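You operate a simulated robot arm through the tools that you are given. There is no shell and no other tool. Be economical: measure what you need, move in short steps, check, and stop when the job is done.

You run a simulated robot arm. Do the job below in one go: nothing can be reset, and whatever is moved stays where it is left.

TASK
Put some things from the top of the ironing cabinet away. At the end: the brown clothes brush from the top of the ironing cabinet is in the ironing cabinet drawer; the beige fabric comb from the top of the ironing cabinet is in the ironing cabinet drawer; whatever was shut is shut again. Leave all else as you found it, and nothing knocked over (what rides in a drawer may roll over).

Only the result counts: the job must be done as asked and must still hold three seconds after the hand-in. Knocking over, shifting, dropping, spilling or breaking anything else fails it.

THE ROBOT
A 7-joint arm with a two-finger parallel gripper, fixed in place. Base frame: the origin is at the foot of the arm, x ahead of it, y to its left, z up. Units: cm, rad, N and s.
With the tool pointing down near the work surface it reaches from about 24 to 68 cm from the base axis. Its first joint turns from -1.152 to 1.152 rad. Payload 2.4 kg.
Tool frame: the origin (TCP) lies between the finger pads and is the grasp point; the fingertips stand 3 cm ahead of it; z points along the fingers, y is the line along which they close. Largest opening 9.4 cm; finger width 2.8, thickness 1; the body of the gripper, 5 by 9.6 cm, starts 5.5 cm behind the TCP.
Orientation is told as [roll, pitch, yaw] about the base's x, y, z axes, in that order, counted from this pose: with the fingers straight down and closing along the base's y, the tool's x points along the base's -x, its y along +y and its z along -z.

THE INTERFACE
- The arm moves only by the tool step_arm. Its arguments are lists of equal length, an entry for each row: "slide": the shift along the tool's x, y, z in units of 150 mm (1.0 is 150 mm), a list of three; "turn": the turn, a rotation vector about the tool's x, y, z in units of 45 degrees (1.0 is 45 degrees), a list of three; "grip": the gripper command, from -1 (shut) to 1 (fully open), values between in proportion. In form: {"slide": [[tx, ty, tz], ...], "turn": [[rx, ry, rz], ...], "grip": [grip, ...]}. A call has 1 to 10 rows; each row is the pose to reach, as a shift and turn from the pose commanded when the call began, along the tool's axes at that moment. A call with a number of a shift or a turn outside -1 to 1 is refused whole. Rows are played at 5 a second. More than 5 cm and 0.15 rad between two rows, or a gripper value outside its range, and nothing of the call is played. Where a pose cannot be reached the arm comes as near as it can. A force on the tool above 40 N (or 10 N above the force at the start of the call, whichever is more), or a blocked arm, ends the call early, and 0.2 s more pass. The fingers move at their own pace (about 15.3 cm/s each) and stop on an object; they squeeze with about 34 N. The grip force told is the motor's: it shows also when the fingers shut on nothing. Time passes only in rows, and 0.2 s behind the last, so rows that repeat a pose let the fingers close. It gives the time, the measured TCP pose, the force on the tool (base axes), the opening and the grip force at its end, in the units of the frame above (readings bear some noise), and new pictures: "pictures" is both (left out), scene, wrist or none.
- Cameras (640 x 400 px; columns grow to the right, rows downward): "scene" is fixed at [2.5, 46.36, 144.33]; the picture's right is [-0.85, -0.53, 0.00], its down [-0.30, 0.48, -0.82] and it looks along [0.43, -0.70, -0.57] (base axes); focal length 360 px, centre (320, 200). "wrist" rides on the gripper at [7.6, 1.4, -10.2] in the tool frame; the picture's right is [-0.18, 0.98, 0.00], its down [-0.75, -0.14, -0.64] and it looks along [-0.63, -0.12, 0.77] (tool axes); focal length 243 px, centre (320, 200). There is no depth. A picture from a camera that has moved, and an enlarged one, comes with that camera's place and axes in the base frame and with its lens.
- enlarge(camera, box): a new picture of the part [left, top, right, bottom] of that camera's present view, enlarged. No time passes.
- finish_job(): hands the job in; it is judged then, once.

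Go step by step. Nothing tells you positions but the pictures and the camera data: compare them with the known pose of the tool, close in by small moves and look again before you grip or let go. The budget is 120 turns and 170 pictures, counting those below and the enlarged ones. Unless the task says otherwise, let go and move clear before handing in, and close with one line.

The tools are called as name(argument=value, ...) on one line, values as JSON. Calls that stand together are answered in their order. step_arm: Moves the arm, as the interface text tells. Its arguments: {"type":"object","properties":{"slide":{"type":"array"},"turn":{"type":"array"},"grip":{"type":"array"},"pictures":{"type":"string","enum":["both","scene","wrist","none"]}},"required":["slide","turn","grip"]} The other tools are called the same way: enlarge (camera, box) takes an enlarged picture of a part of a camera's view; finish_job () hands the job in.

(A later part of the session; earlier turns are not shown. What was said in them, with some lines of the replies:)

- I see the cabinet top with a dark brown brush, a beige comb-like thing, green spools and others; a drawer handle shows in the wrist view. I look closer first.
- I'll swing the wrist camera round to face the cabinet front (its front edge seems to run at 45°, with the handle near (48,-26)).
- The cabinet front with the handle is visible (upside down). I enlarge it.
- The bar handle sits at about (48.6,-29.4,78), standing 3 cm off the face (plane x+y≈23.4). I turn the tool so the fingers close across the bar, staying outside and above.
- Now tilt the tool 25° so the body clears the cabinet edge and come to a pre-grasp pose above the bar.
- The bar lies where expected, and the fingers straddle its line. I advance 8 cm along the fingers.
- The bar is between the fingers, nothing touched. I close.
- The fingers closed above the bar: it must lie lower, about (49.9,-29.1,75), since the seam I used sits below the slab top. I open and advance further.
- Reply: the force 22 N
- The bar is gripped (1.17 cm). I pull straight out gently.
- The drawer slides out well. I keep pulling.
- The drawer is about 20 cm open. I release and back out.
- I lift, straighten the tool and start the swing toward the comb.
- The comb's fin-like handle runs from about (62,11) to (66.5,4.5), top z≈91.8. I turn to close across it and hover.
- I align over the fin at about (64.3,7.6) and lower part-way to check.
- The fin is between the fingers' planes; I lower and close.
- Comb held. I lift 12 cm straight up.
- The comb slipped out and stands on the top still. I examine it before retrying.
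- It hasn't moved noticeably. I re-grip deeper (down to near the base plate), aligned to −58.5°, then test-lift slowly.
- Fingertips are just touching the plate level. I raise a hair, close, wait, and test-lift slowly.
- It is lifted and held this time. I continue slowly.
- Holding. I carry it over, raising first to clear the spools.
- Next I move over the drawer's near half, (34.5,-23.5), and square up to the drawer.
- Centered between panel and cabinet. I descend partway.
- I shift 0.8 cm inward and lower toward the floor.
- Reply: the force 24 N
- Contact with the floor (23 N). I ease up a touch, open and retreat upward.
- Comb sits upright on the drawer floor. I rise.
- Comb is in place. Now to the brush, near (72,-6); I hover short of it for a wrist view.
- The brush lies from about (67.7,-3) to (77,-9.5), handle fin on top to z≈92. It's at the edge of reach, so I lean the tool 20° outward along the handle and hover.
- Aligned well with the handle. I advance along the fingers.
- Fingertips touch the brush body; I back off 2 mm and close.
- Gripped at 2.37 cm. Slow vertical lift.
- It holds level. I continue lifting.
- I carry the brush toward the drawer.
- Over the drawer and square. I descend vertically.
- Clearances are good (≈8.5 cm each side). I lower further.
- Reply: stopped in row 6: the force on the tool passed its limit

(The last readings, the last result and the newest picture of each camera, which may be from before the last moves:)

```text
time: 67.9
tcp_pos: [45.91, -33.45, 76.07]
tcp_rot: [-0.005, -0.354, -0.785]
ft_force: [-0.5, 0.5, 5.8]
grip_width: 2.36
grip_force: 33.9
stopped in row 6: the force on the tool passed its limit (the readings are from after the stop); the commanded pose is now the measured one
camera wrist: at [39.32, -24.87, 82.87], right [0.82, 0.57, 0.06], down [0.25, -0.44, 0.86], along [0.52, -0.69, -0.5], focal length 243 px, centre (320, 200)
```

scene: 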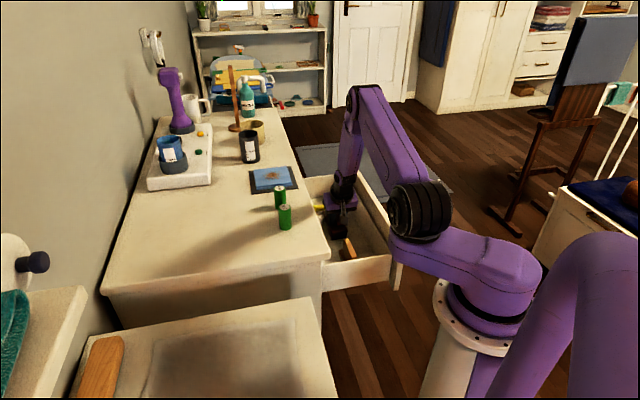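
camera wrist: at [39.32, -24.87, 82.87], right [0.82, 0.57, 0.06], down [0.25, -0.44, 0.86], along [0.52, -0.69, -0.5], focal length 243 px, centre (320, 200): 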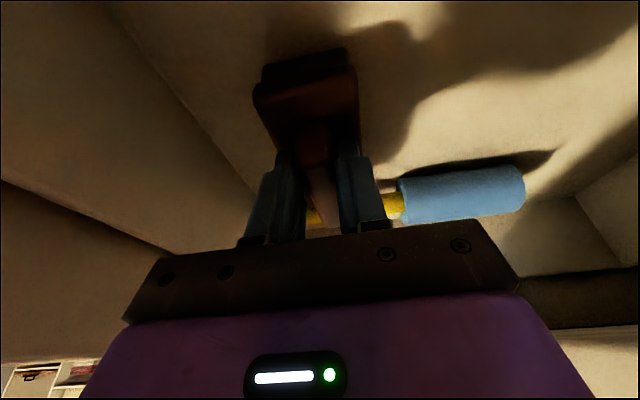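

Brush is on the drawer floor. I open and retreat along the fingers.

step_arm(slide=[[0, 0, 0], [0, 0, 0], [0, 0, -0.05], [0, 0, -0.15], [0, 0, -0.3], [0, 0, -0.5]], turn=[[0, 0, 0], [0, 0, 0], [0, 0, 0], [0, 0, 0], [0, 0, 0], [0, 0, 0]], grip=[-0.05, -0.05, -0.05, -0.05, -0.05, -0.05])

```text
time: 69.3
tcp_pos: [44.17, -31.41, 83.19]
tcp_rot: [-0.006, -0.353, -0.782]
ft_force: [-0.7, 0.6, 0.1]
grip_width: 4.46
grip_force: 0.0
camera wrist: at [37.52, -22.97, 89.92], right [0.82, 0.57, 0.06], down [0.25, -0.44, 0.86], along [0.52, -0.69, -0.5], focal length 243 px, centre (320, 200)
```

scene: 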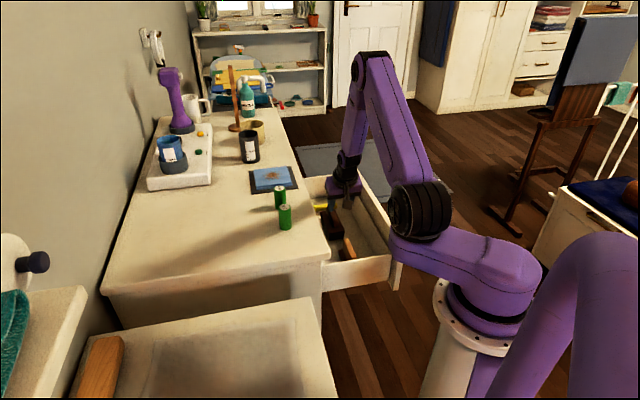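
wrist: 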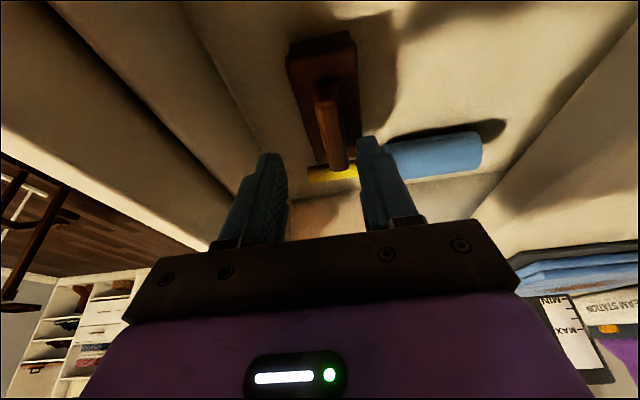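

Both items are in the drawer. I rise, straighten and go round to the front of the drawer to push it shut.

step_arm(slide=[[-0.034, 0, -0.094], [-0.09, 0, -0.25], [-0.16, 0, -0.44], [-0.24, 0, -0.66], [-0.342, 0, -0.94]], turn=[[0, 0, 0], [0, 0.11, 0], [0, 0.22, 0], [0, 0.33, 0], [0, 0.444, 0]], grip=[-0.05, -0.05, -0.05, -0.05, -0.05], pictures="none")

step_arm(slide=[[-0.035, -0.2, 0], [-0.07, -0.4, 0], [-0.105, -0.6, 0], [-0.14, -0.8, 0], [-0.175, -1.0, 0]], turn=[[-0.111, 0, 0], [-0.222, 0, 0], [-0.333, 0, 0], [-0.444, 0, 0], [-0.556, 0, 0]], grip=[-0.5, -1, -1, -1, -1])

enlarge(camera="scene", box=[290, 150, 410, 300])

```text
time: 70.5
tcp_pos: [44.09, -31.4, 98.1]
tcp_rot: [-0.007, -0.001, -0.785]
ft_force: [0.2, 0.7, 0.4]
grip_width: 4.45
grip_force: 0.2
```

```text
time: 71.7
tcp_pos: [35.13, -43.77, 98.09]
tcp_rot: [0.434, -0.006, -0.784]
ft_force: [-0.3, -0.6, 0.4]
grip_width: 0.01
grip_force: 32.5
camera wrist: at [27.66, -40.71, 107.87], right [0.76, 0.5, 0.41], down [0.25, -0.81, 0.53], along [0.6, -0.3, -0.74], focal length 243 px, centre (320, 200)
```

scene: 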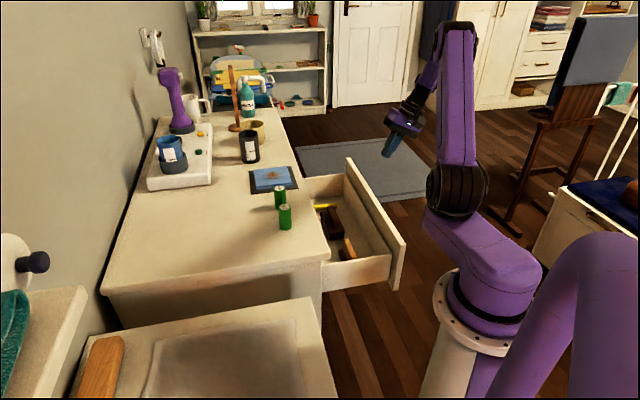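
wrist: 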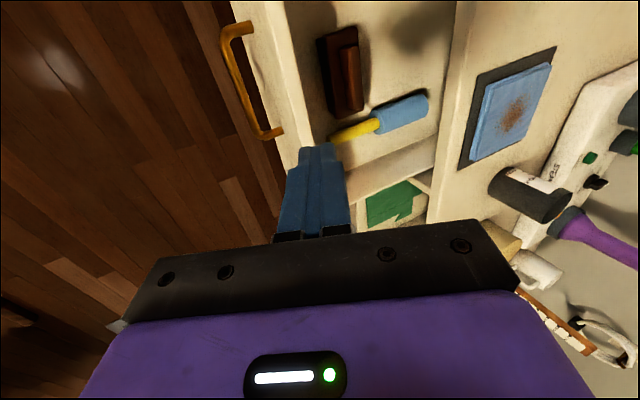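

```text
2.67 times, centred on (350, 225) of scene
camera zoom: at [2.5, 46.36, 144.33], right [-0.85, -0.53, 0.0], down [-0.3, 0.48, -0.82], along [0.43, -0.7, -0.57], focal length 960 px, centre (240, 133)
```

zoom: 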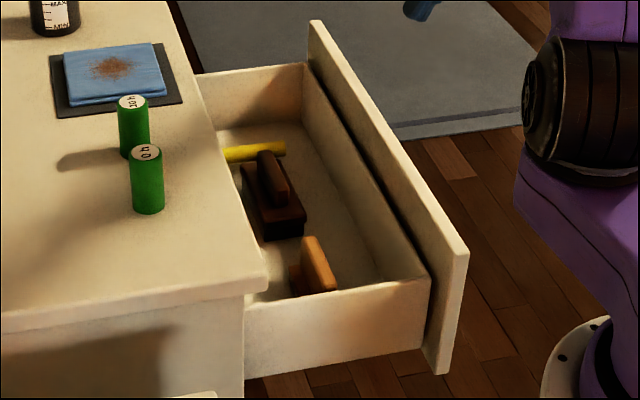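

Contents are fine and low. I move outward then down in front of the panel, above the handle.

step_arm(slide=[[0, -0.12, -0.05], [0, -0.23, -0.107], [0, -0.33, 0.11], [0, -0.44, 0.34], [0, -0.55, 0.58], [0, -0.663, 0.823]], turn=[[0, 0, 0], [0, 0, 0], [0, 0, 0], [0, 0, 0], [0, 0, 0], [0, 0, 0]], grip=[-1, -1, -1, -1, -1, -1])

enlarge(camera="scene", box=[320, 120, 440, 270])

```text
time: 73.1
tcp_pos: [32.66, -46.74, 82.76]
tcp_rot: [0.434, -0.005, -0.783]
ft_force: [-1.0, 0.1, 0.0]
grip_width: 0.01
grip_force: 33.0
camera wrist: at [25.11, -43.49, 92.41], right [0.76, 0.5, 0.41], down [0.25, -0.81, 0.53], along [0.6, -0.3, -0.74], focal length 243 px, centre (320, 200)
```

scene: 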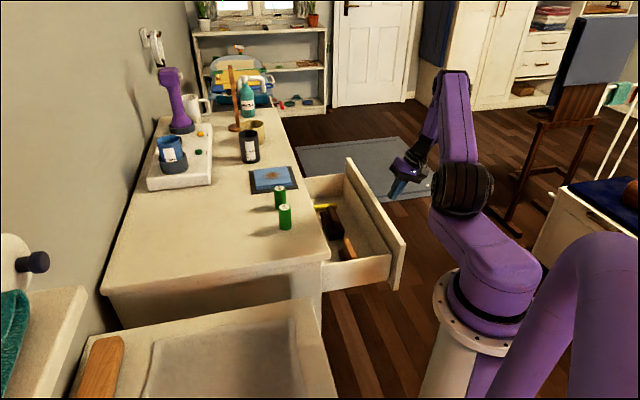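
wrist: 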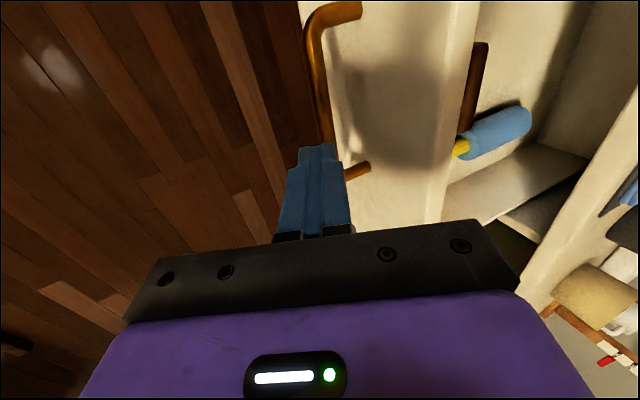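

```text
2.67 times, centred on (380, 195) of scene
camera zoom: at [2.5, 46.36, 144.33], right [-0.85, -0.53, 0.0], down [-0.3, 0.48, -0.82], along [0.43, -0.7, -0.57], focal length 960 px, centre (160, 213)
```

zoom: 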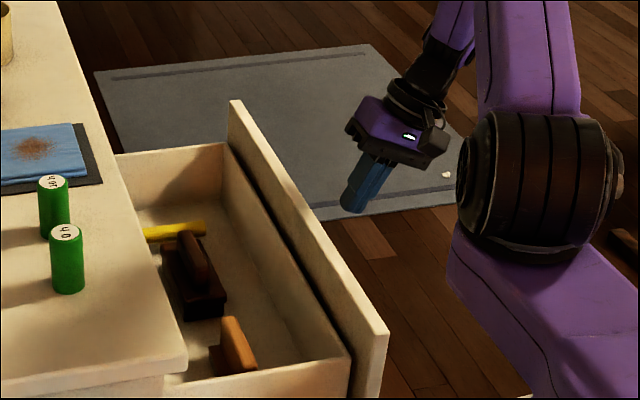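

In front of the panel at its middle. I push inward, keeping height.

step_arm(slide=[[0, 0.072, 0.034], [0, 0.145, 0.068], [0, 0.217, 0.101], [0, 0.29, 0.135], [0, 0.362, 0.169], [0, 0.435, 0.203], [0, 0.507, 0.237], [0, 0.58, 0.271], [0, 0.652, 0.304], [0, 0.725, 0.338]], turn=[[0, 0, 0], [0, 0, 0], [0, 0, 0], [0, 0, 0], [0, 0, 0], [0, 0, 0], [0, 0, 0], [0, 0, 0], [0, 0, 0], [0, 0, 0]], grip=[-1, -1, -1, -1, -1, -1, -1, -1, -1, -1])

```text
time: 75.3
tcp_pos: [41.02, -38.01, 82.59]
tcp_rot: [0.432, -0.003, -0.781]
ft_force: [0.1, -0.3, -0.9]
grip_width: 0.01
grip_force: 33.3
camera wrist: at [33.63, -34.88, 92.39], right [0.76, 0.5, 0.41], down [0.25, -0.81, 0.53], along [0.6, -0.29, -0.74], focal length 243 px, centre (320, 200)
```

scene: 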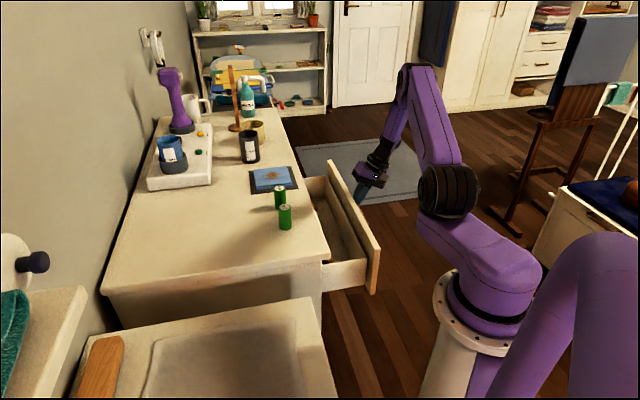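
wrist: 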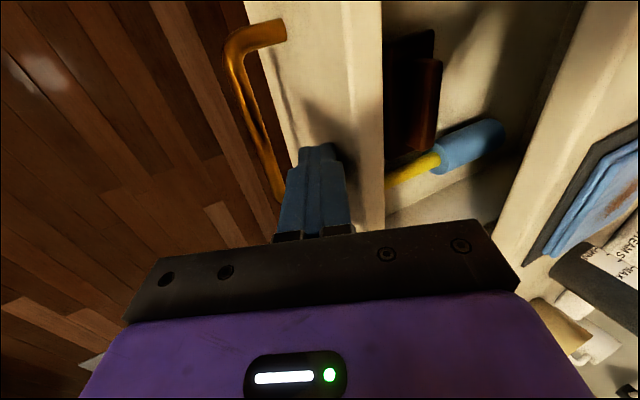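

The drawer slides in. I continue.

step_arm(slide=[[0, 0.06, 0.028], [0, 0.121, 0.056], [0, 0.181, 0.085], [0, 0.242, 0.113], [0, 0.302, 0.141], [0, 0.362, 0.169], [0, 0.423, 0.197], [0, 0.483, 0.226]], turn=[[0, 0, 0], [0, 0, 0], [0, 0, 0], [0, 0, 0], [0, 0, 0], [0, 0, 0], [0, 0, 0], [0, 0, 0]], grip=[-1, -1, -1, -1, -1, -1, -1, -1])

```text
time: 77.1
tcp_pos: [46.9, -32.3, 82.6]
tcp_rot: [0.432, -0.005, -0.783]
ft_force: [-0.7, -1.2, -0.7]
grip_width: 0.0
grip_force: 33.1
camera wrist: at [39.28, -29.23, 92.41], right [0.76, 0.5, 0.41], down [0.25, -0.81, 0.53], along [0.6, -0.3, -0.74], focal length 243 px, centre (320, 200)
```

scene: 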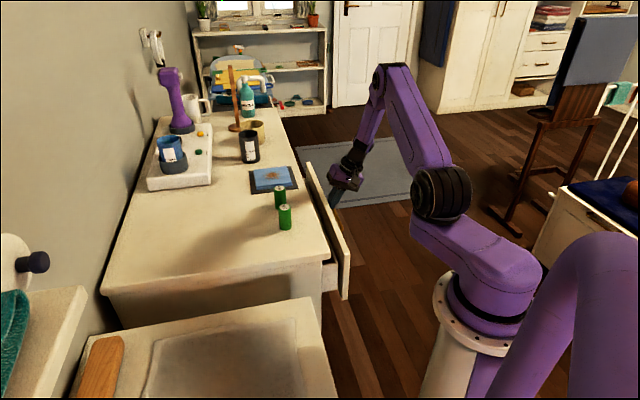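
wrist: 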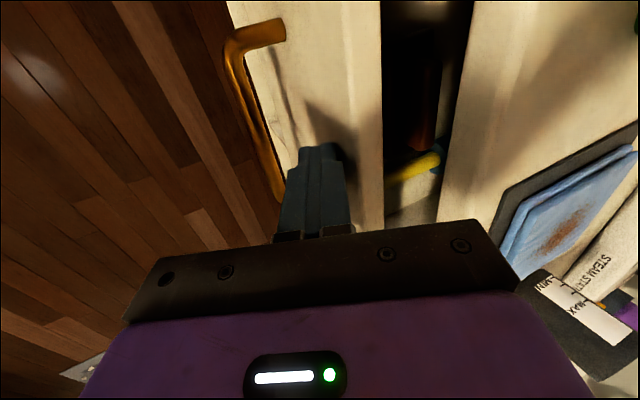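

step_arm(slide=[[0, 0.048, 0.023], [0, 0.097, 0.045], [0, 0.145, 0.068], [0, 0.181, 0.085], [0, 0.211, 0.099], [0, 0.242, 0.113], [0, 0.272, 0.127], [0, 0.302, 0.141]], turn=[[0, 0, 0], [0, 0, 0], [0, 0, 0], [0, 0, 0], [0, 0, 0], [0, 0, 0], [0, 0, 0], [0, 0, 0]], grip=[-1, -1, -1, -1, -1, -1, -1, -1])

```text
time: 78.9
tcp_pos: [50.3, -28.94, 82.62]
tcp_rot: [0.432, -0.004, -0.784]
ft_force: [-1.7, -1.3, -1.7]
grip_width: 0.03
grip_force: 33.3
camera wrist: at [42.76, -25.73, 92.37], right [0.76, 0.5, 0.41], down [0.25, -0.81, 0.53], along [0.6, -0.3, -0.74], focal length 243 px, centre (320, 200)
```

scene: 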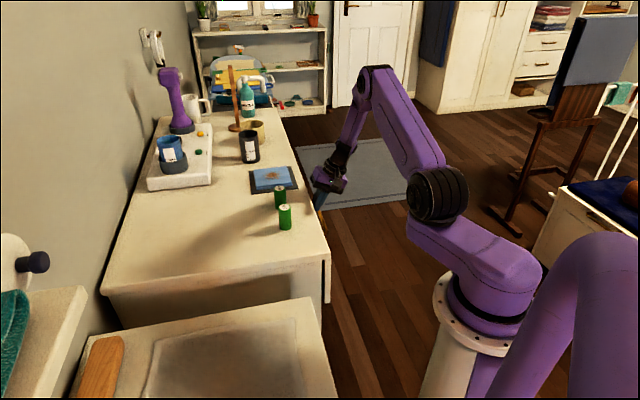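
wrist: 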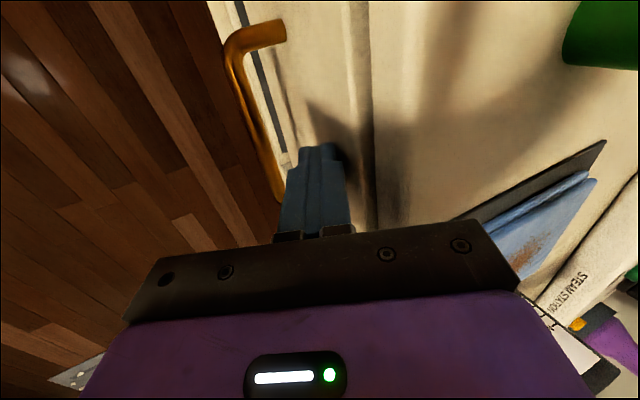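

Nearly shut; I push the last bit until it stops.

step_arm(slide=[[0, 0.015, 0.007], [0, 0.03, 0.014], [0, 0.045, 0.021], [0, 0.06, 0.028], [0, 0.075, 0.035], [0, 0.09, 0.042]], turn=[[0, 0, 0], [0, 0, 0], [0, 0, 0], [0, 0, 0], [0, 0, 0], [0, 0, 0]], grip=[-1, -1, -1, -1, -1, -1])

enlarge(camera="scene", box=[270, 160, 370, 310])

```text
time: 80.4
tcp_pos: [50.95, -28.47, 82.5]
tcp_rot: [0.429, -0.001, -0.793]
ft_force: [-1.0, -1.8, 0.5]
grip_width: 0.0
grip_force: 32.9
stopped in row 6: the force on the tool passed its limit (the readings are from after the stop); the commanded pose is now the measured one
camera wrist: at [43.38, -25.17, 92.31], right [0.76, 0.5, 0.41], down [0.25, -0.81, 0.53], along [0.59, -0.3, -0.74], focal length 243 px, centre (320, 200)
```

scene: 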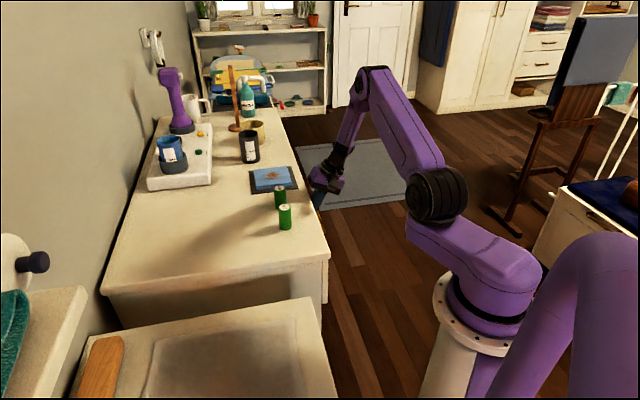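
wrist: 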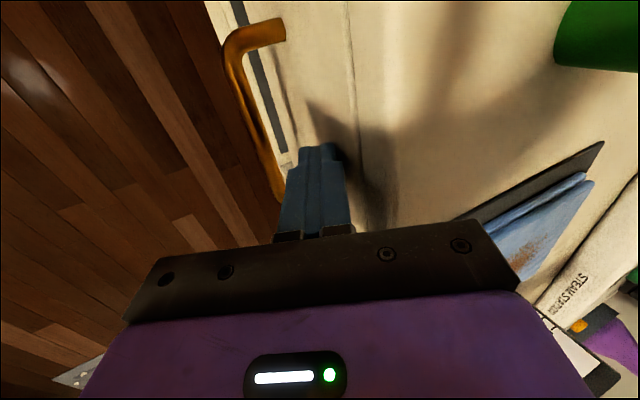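

```text
2.67 times, centred on (320, 235) of scene
camera zoom: at [2.5, 46.35, 144.34], right [-0.85, -0.53, 0.0], down [-0.3, 0.48, -0.82], along [0.43, -0.7, -0.57], focal length 960 px, centre (320, 107)
```

zoom: 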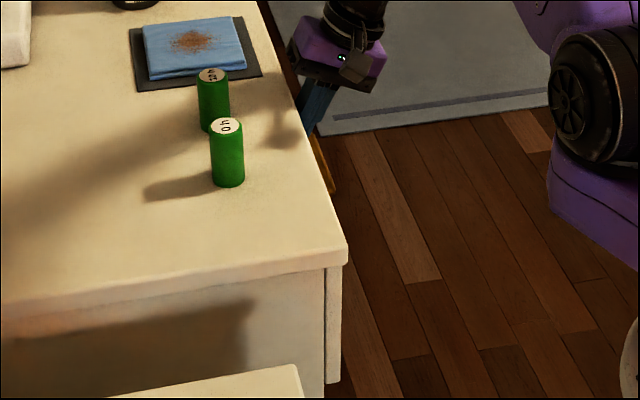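

It reached its stop and looks as at the start. I back straight off, then rise.

step_arm(slide=[[0, -0.06, -0.028], [0, -0.181, -0.085], [0, -0.302, -0.141], [0, -0.423, -0.197], [0, -0.38, -0.4], [0, -0.33, -0.65]], turn=[[0, 0, 0], [0, 0, 0], [0, 0, 0], [0, 0, 0], [0, 0, 0], [0, 0, 0]], grip=[-1, -1, -1, -1, -1, -1])

enlarge(camera="wrist", box=[220, 0, 540, 200])

enlarge(camera="scene", box=[90, 60, 340, 310])

```text
time: 81.8
tcp_pos: [44.74, -34.3, 89.28]
tcp_rot: [0.429, -0.002, -0.791]
ft_force: [-0.1, 0.6, 0.9]
grip_width: 0.0
grip_force: 33.2
camera wrist: at [37.24, -31.11, 99.09], right [0.76, 0.5, 0.41], down [0.25, -0.81, 0.53], along [0.6, -0.3, -0.75], focal length 243 px, centre (320, 200)
```

scene: 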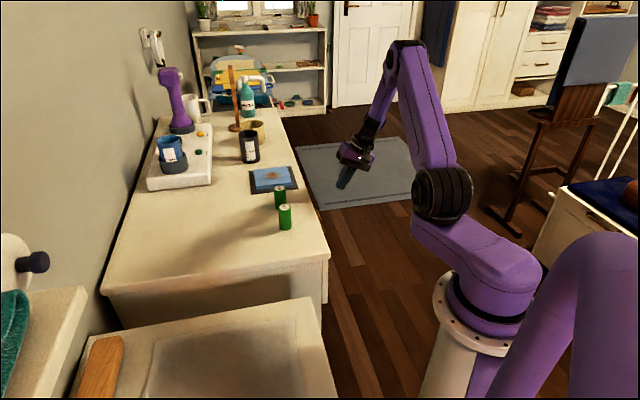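
wrist: 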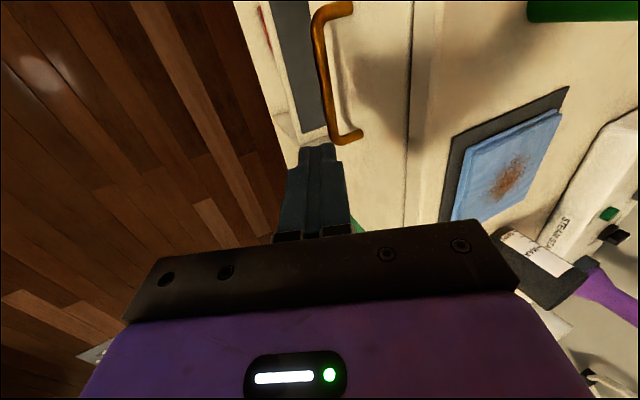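

```text
2.00 times, centred on (380, 100) of wrist
camera zoom: at [37.24, -31.11, 99.09], right [0.76, 0.5, 0.41], down [0.25, -0.81, 0.53], along [0.6, -0.3, -0.75], focal length 485 px, centre (200, 400)
```

zoom: 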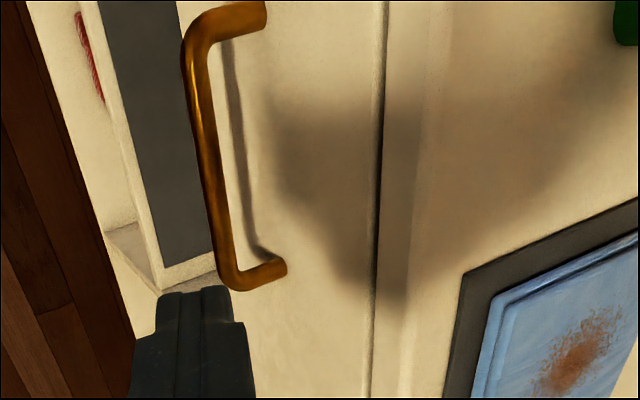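

```text
1.60 times, centred on (215, 185) of scene
camera zoom: at [2.5, 46.36, 144.33], right [-0.85, -0.53, 0.0], down [-0.3, 0.48, -0.82], along [0.43, -0.7, -0.57], focal length 576 px, centre (488, 224)
```

zoom: 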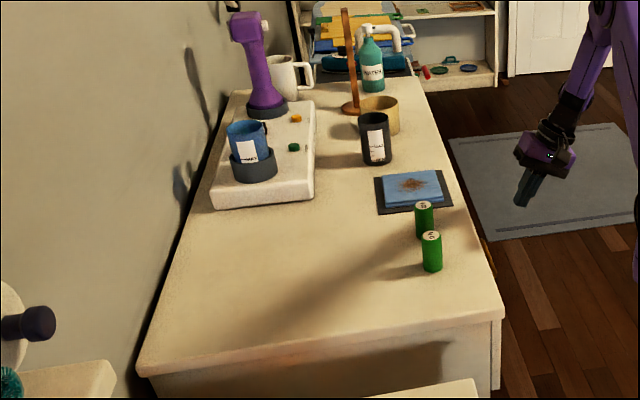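

The drawer is shut, with the same seam as at the start. The other things on the top are undisturbed and the hand is clear, so I hand in.

finish_job()

```text
The job is handed in.
```

The brown brush and the beige comb are both in the ironing cabinet drawer. The drawer is shut again and everything else is as I found it. On the first try the comb slipped from the gripper, but it stayed upright on the cabinet top and I picked it up again.
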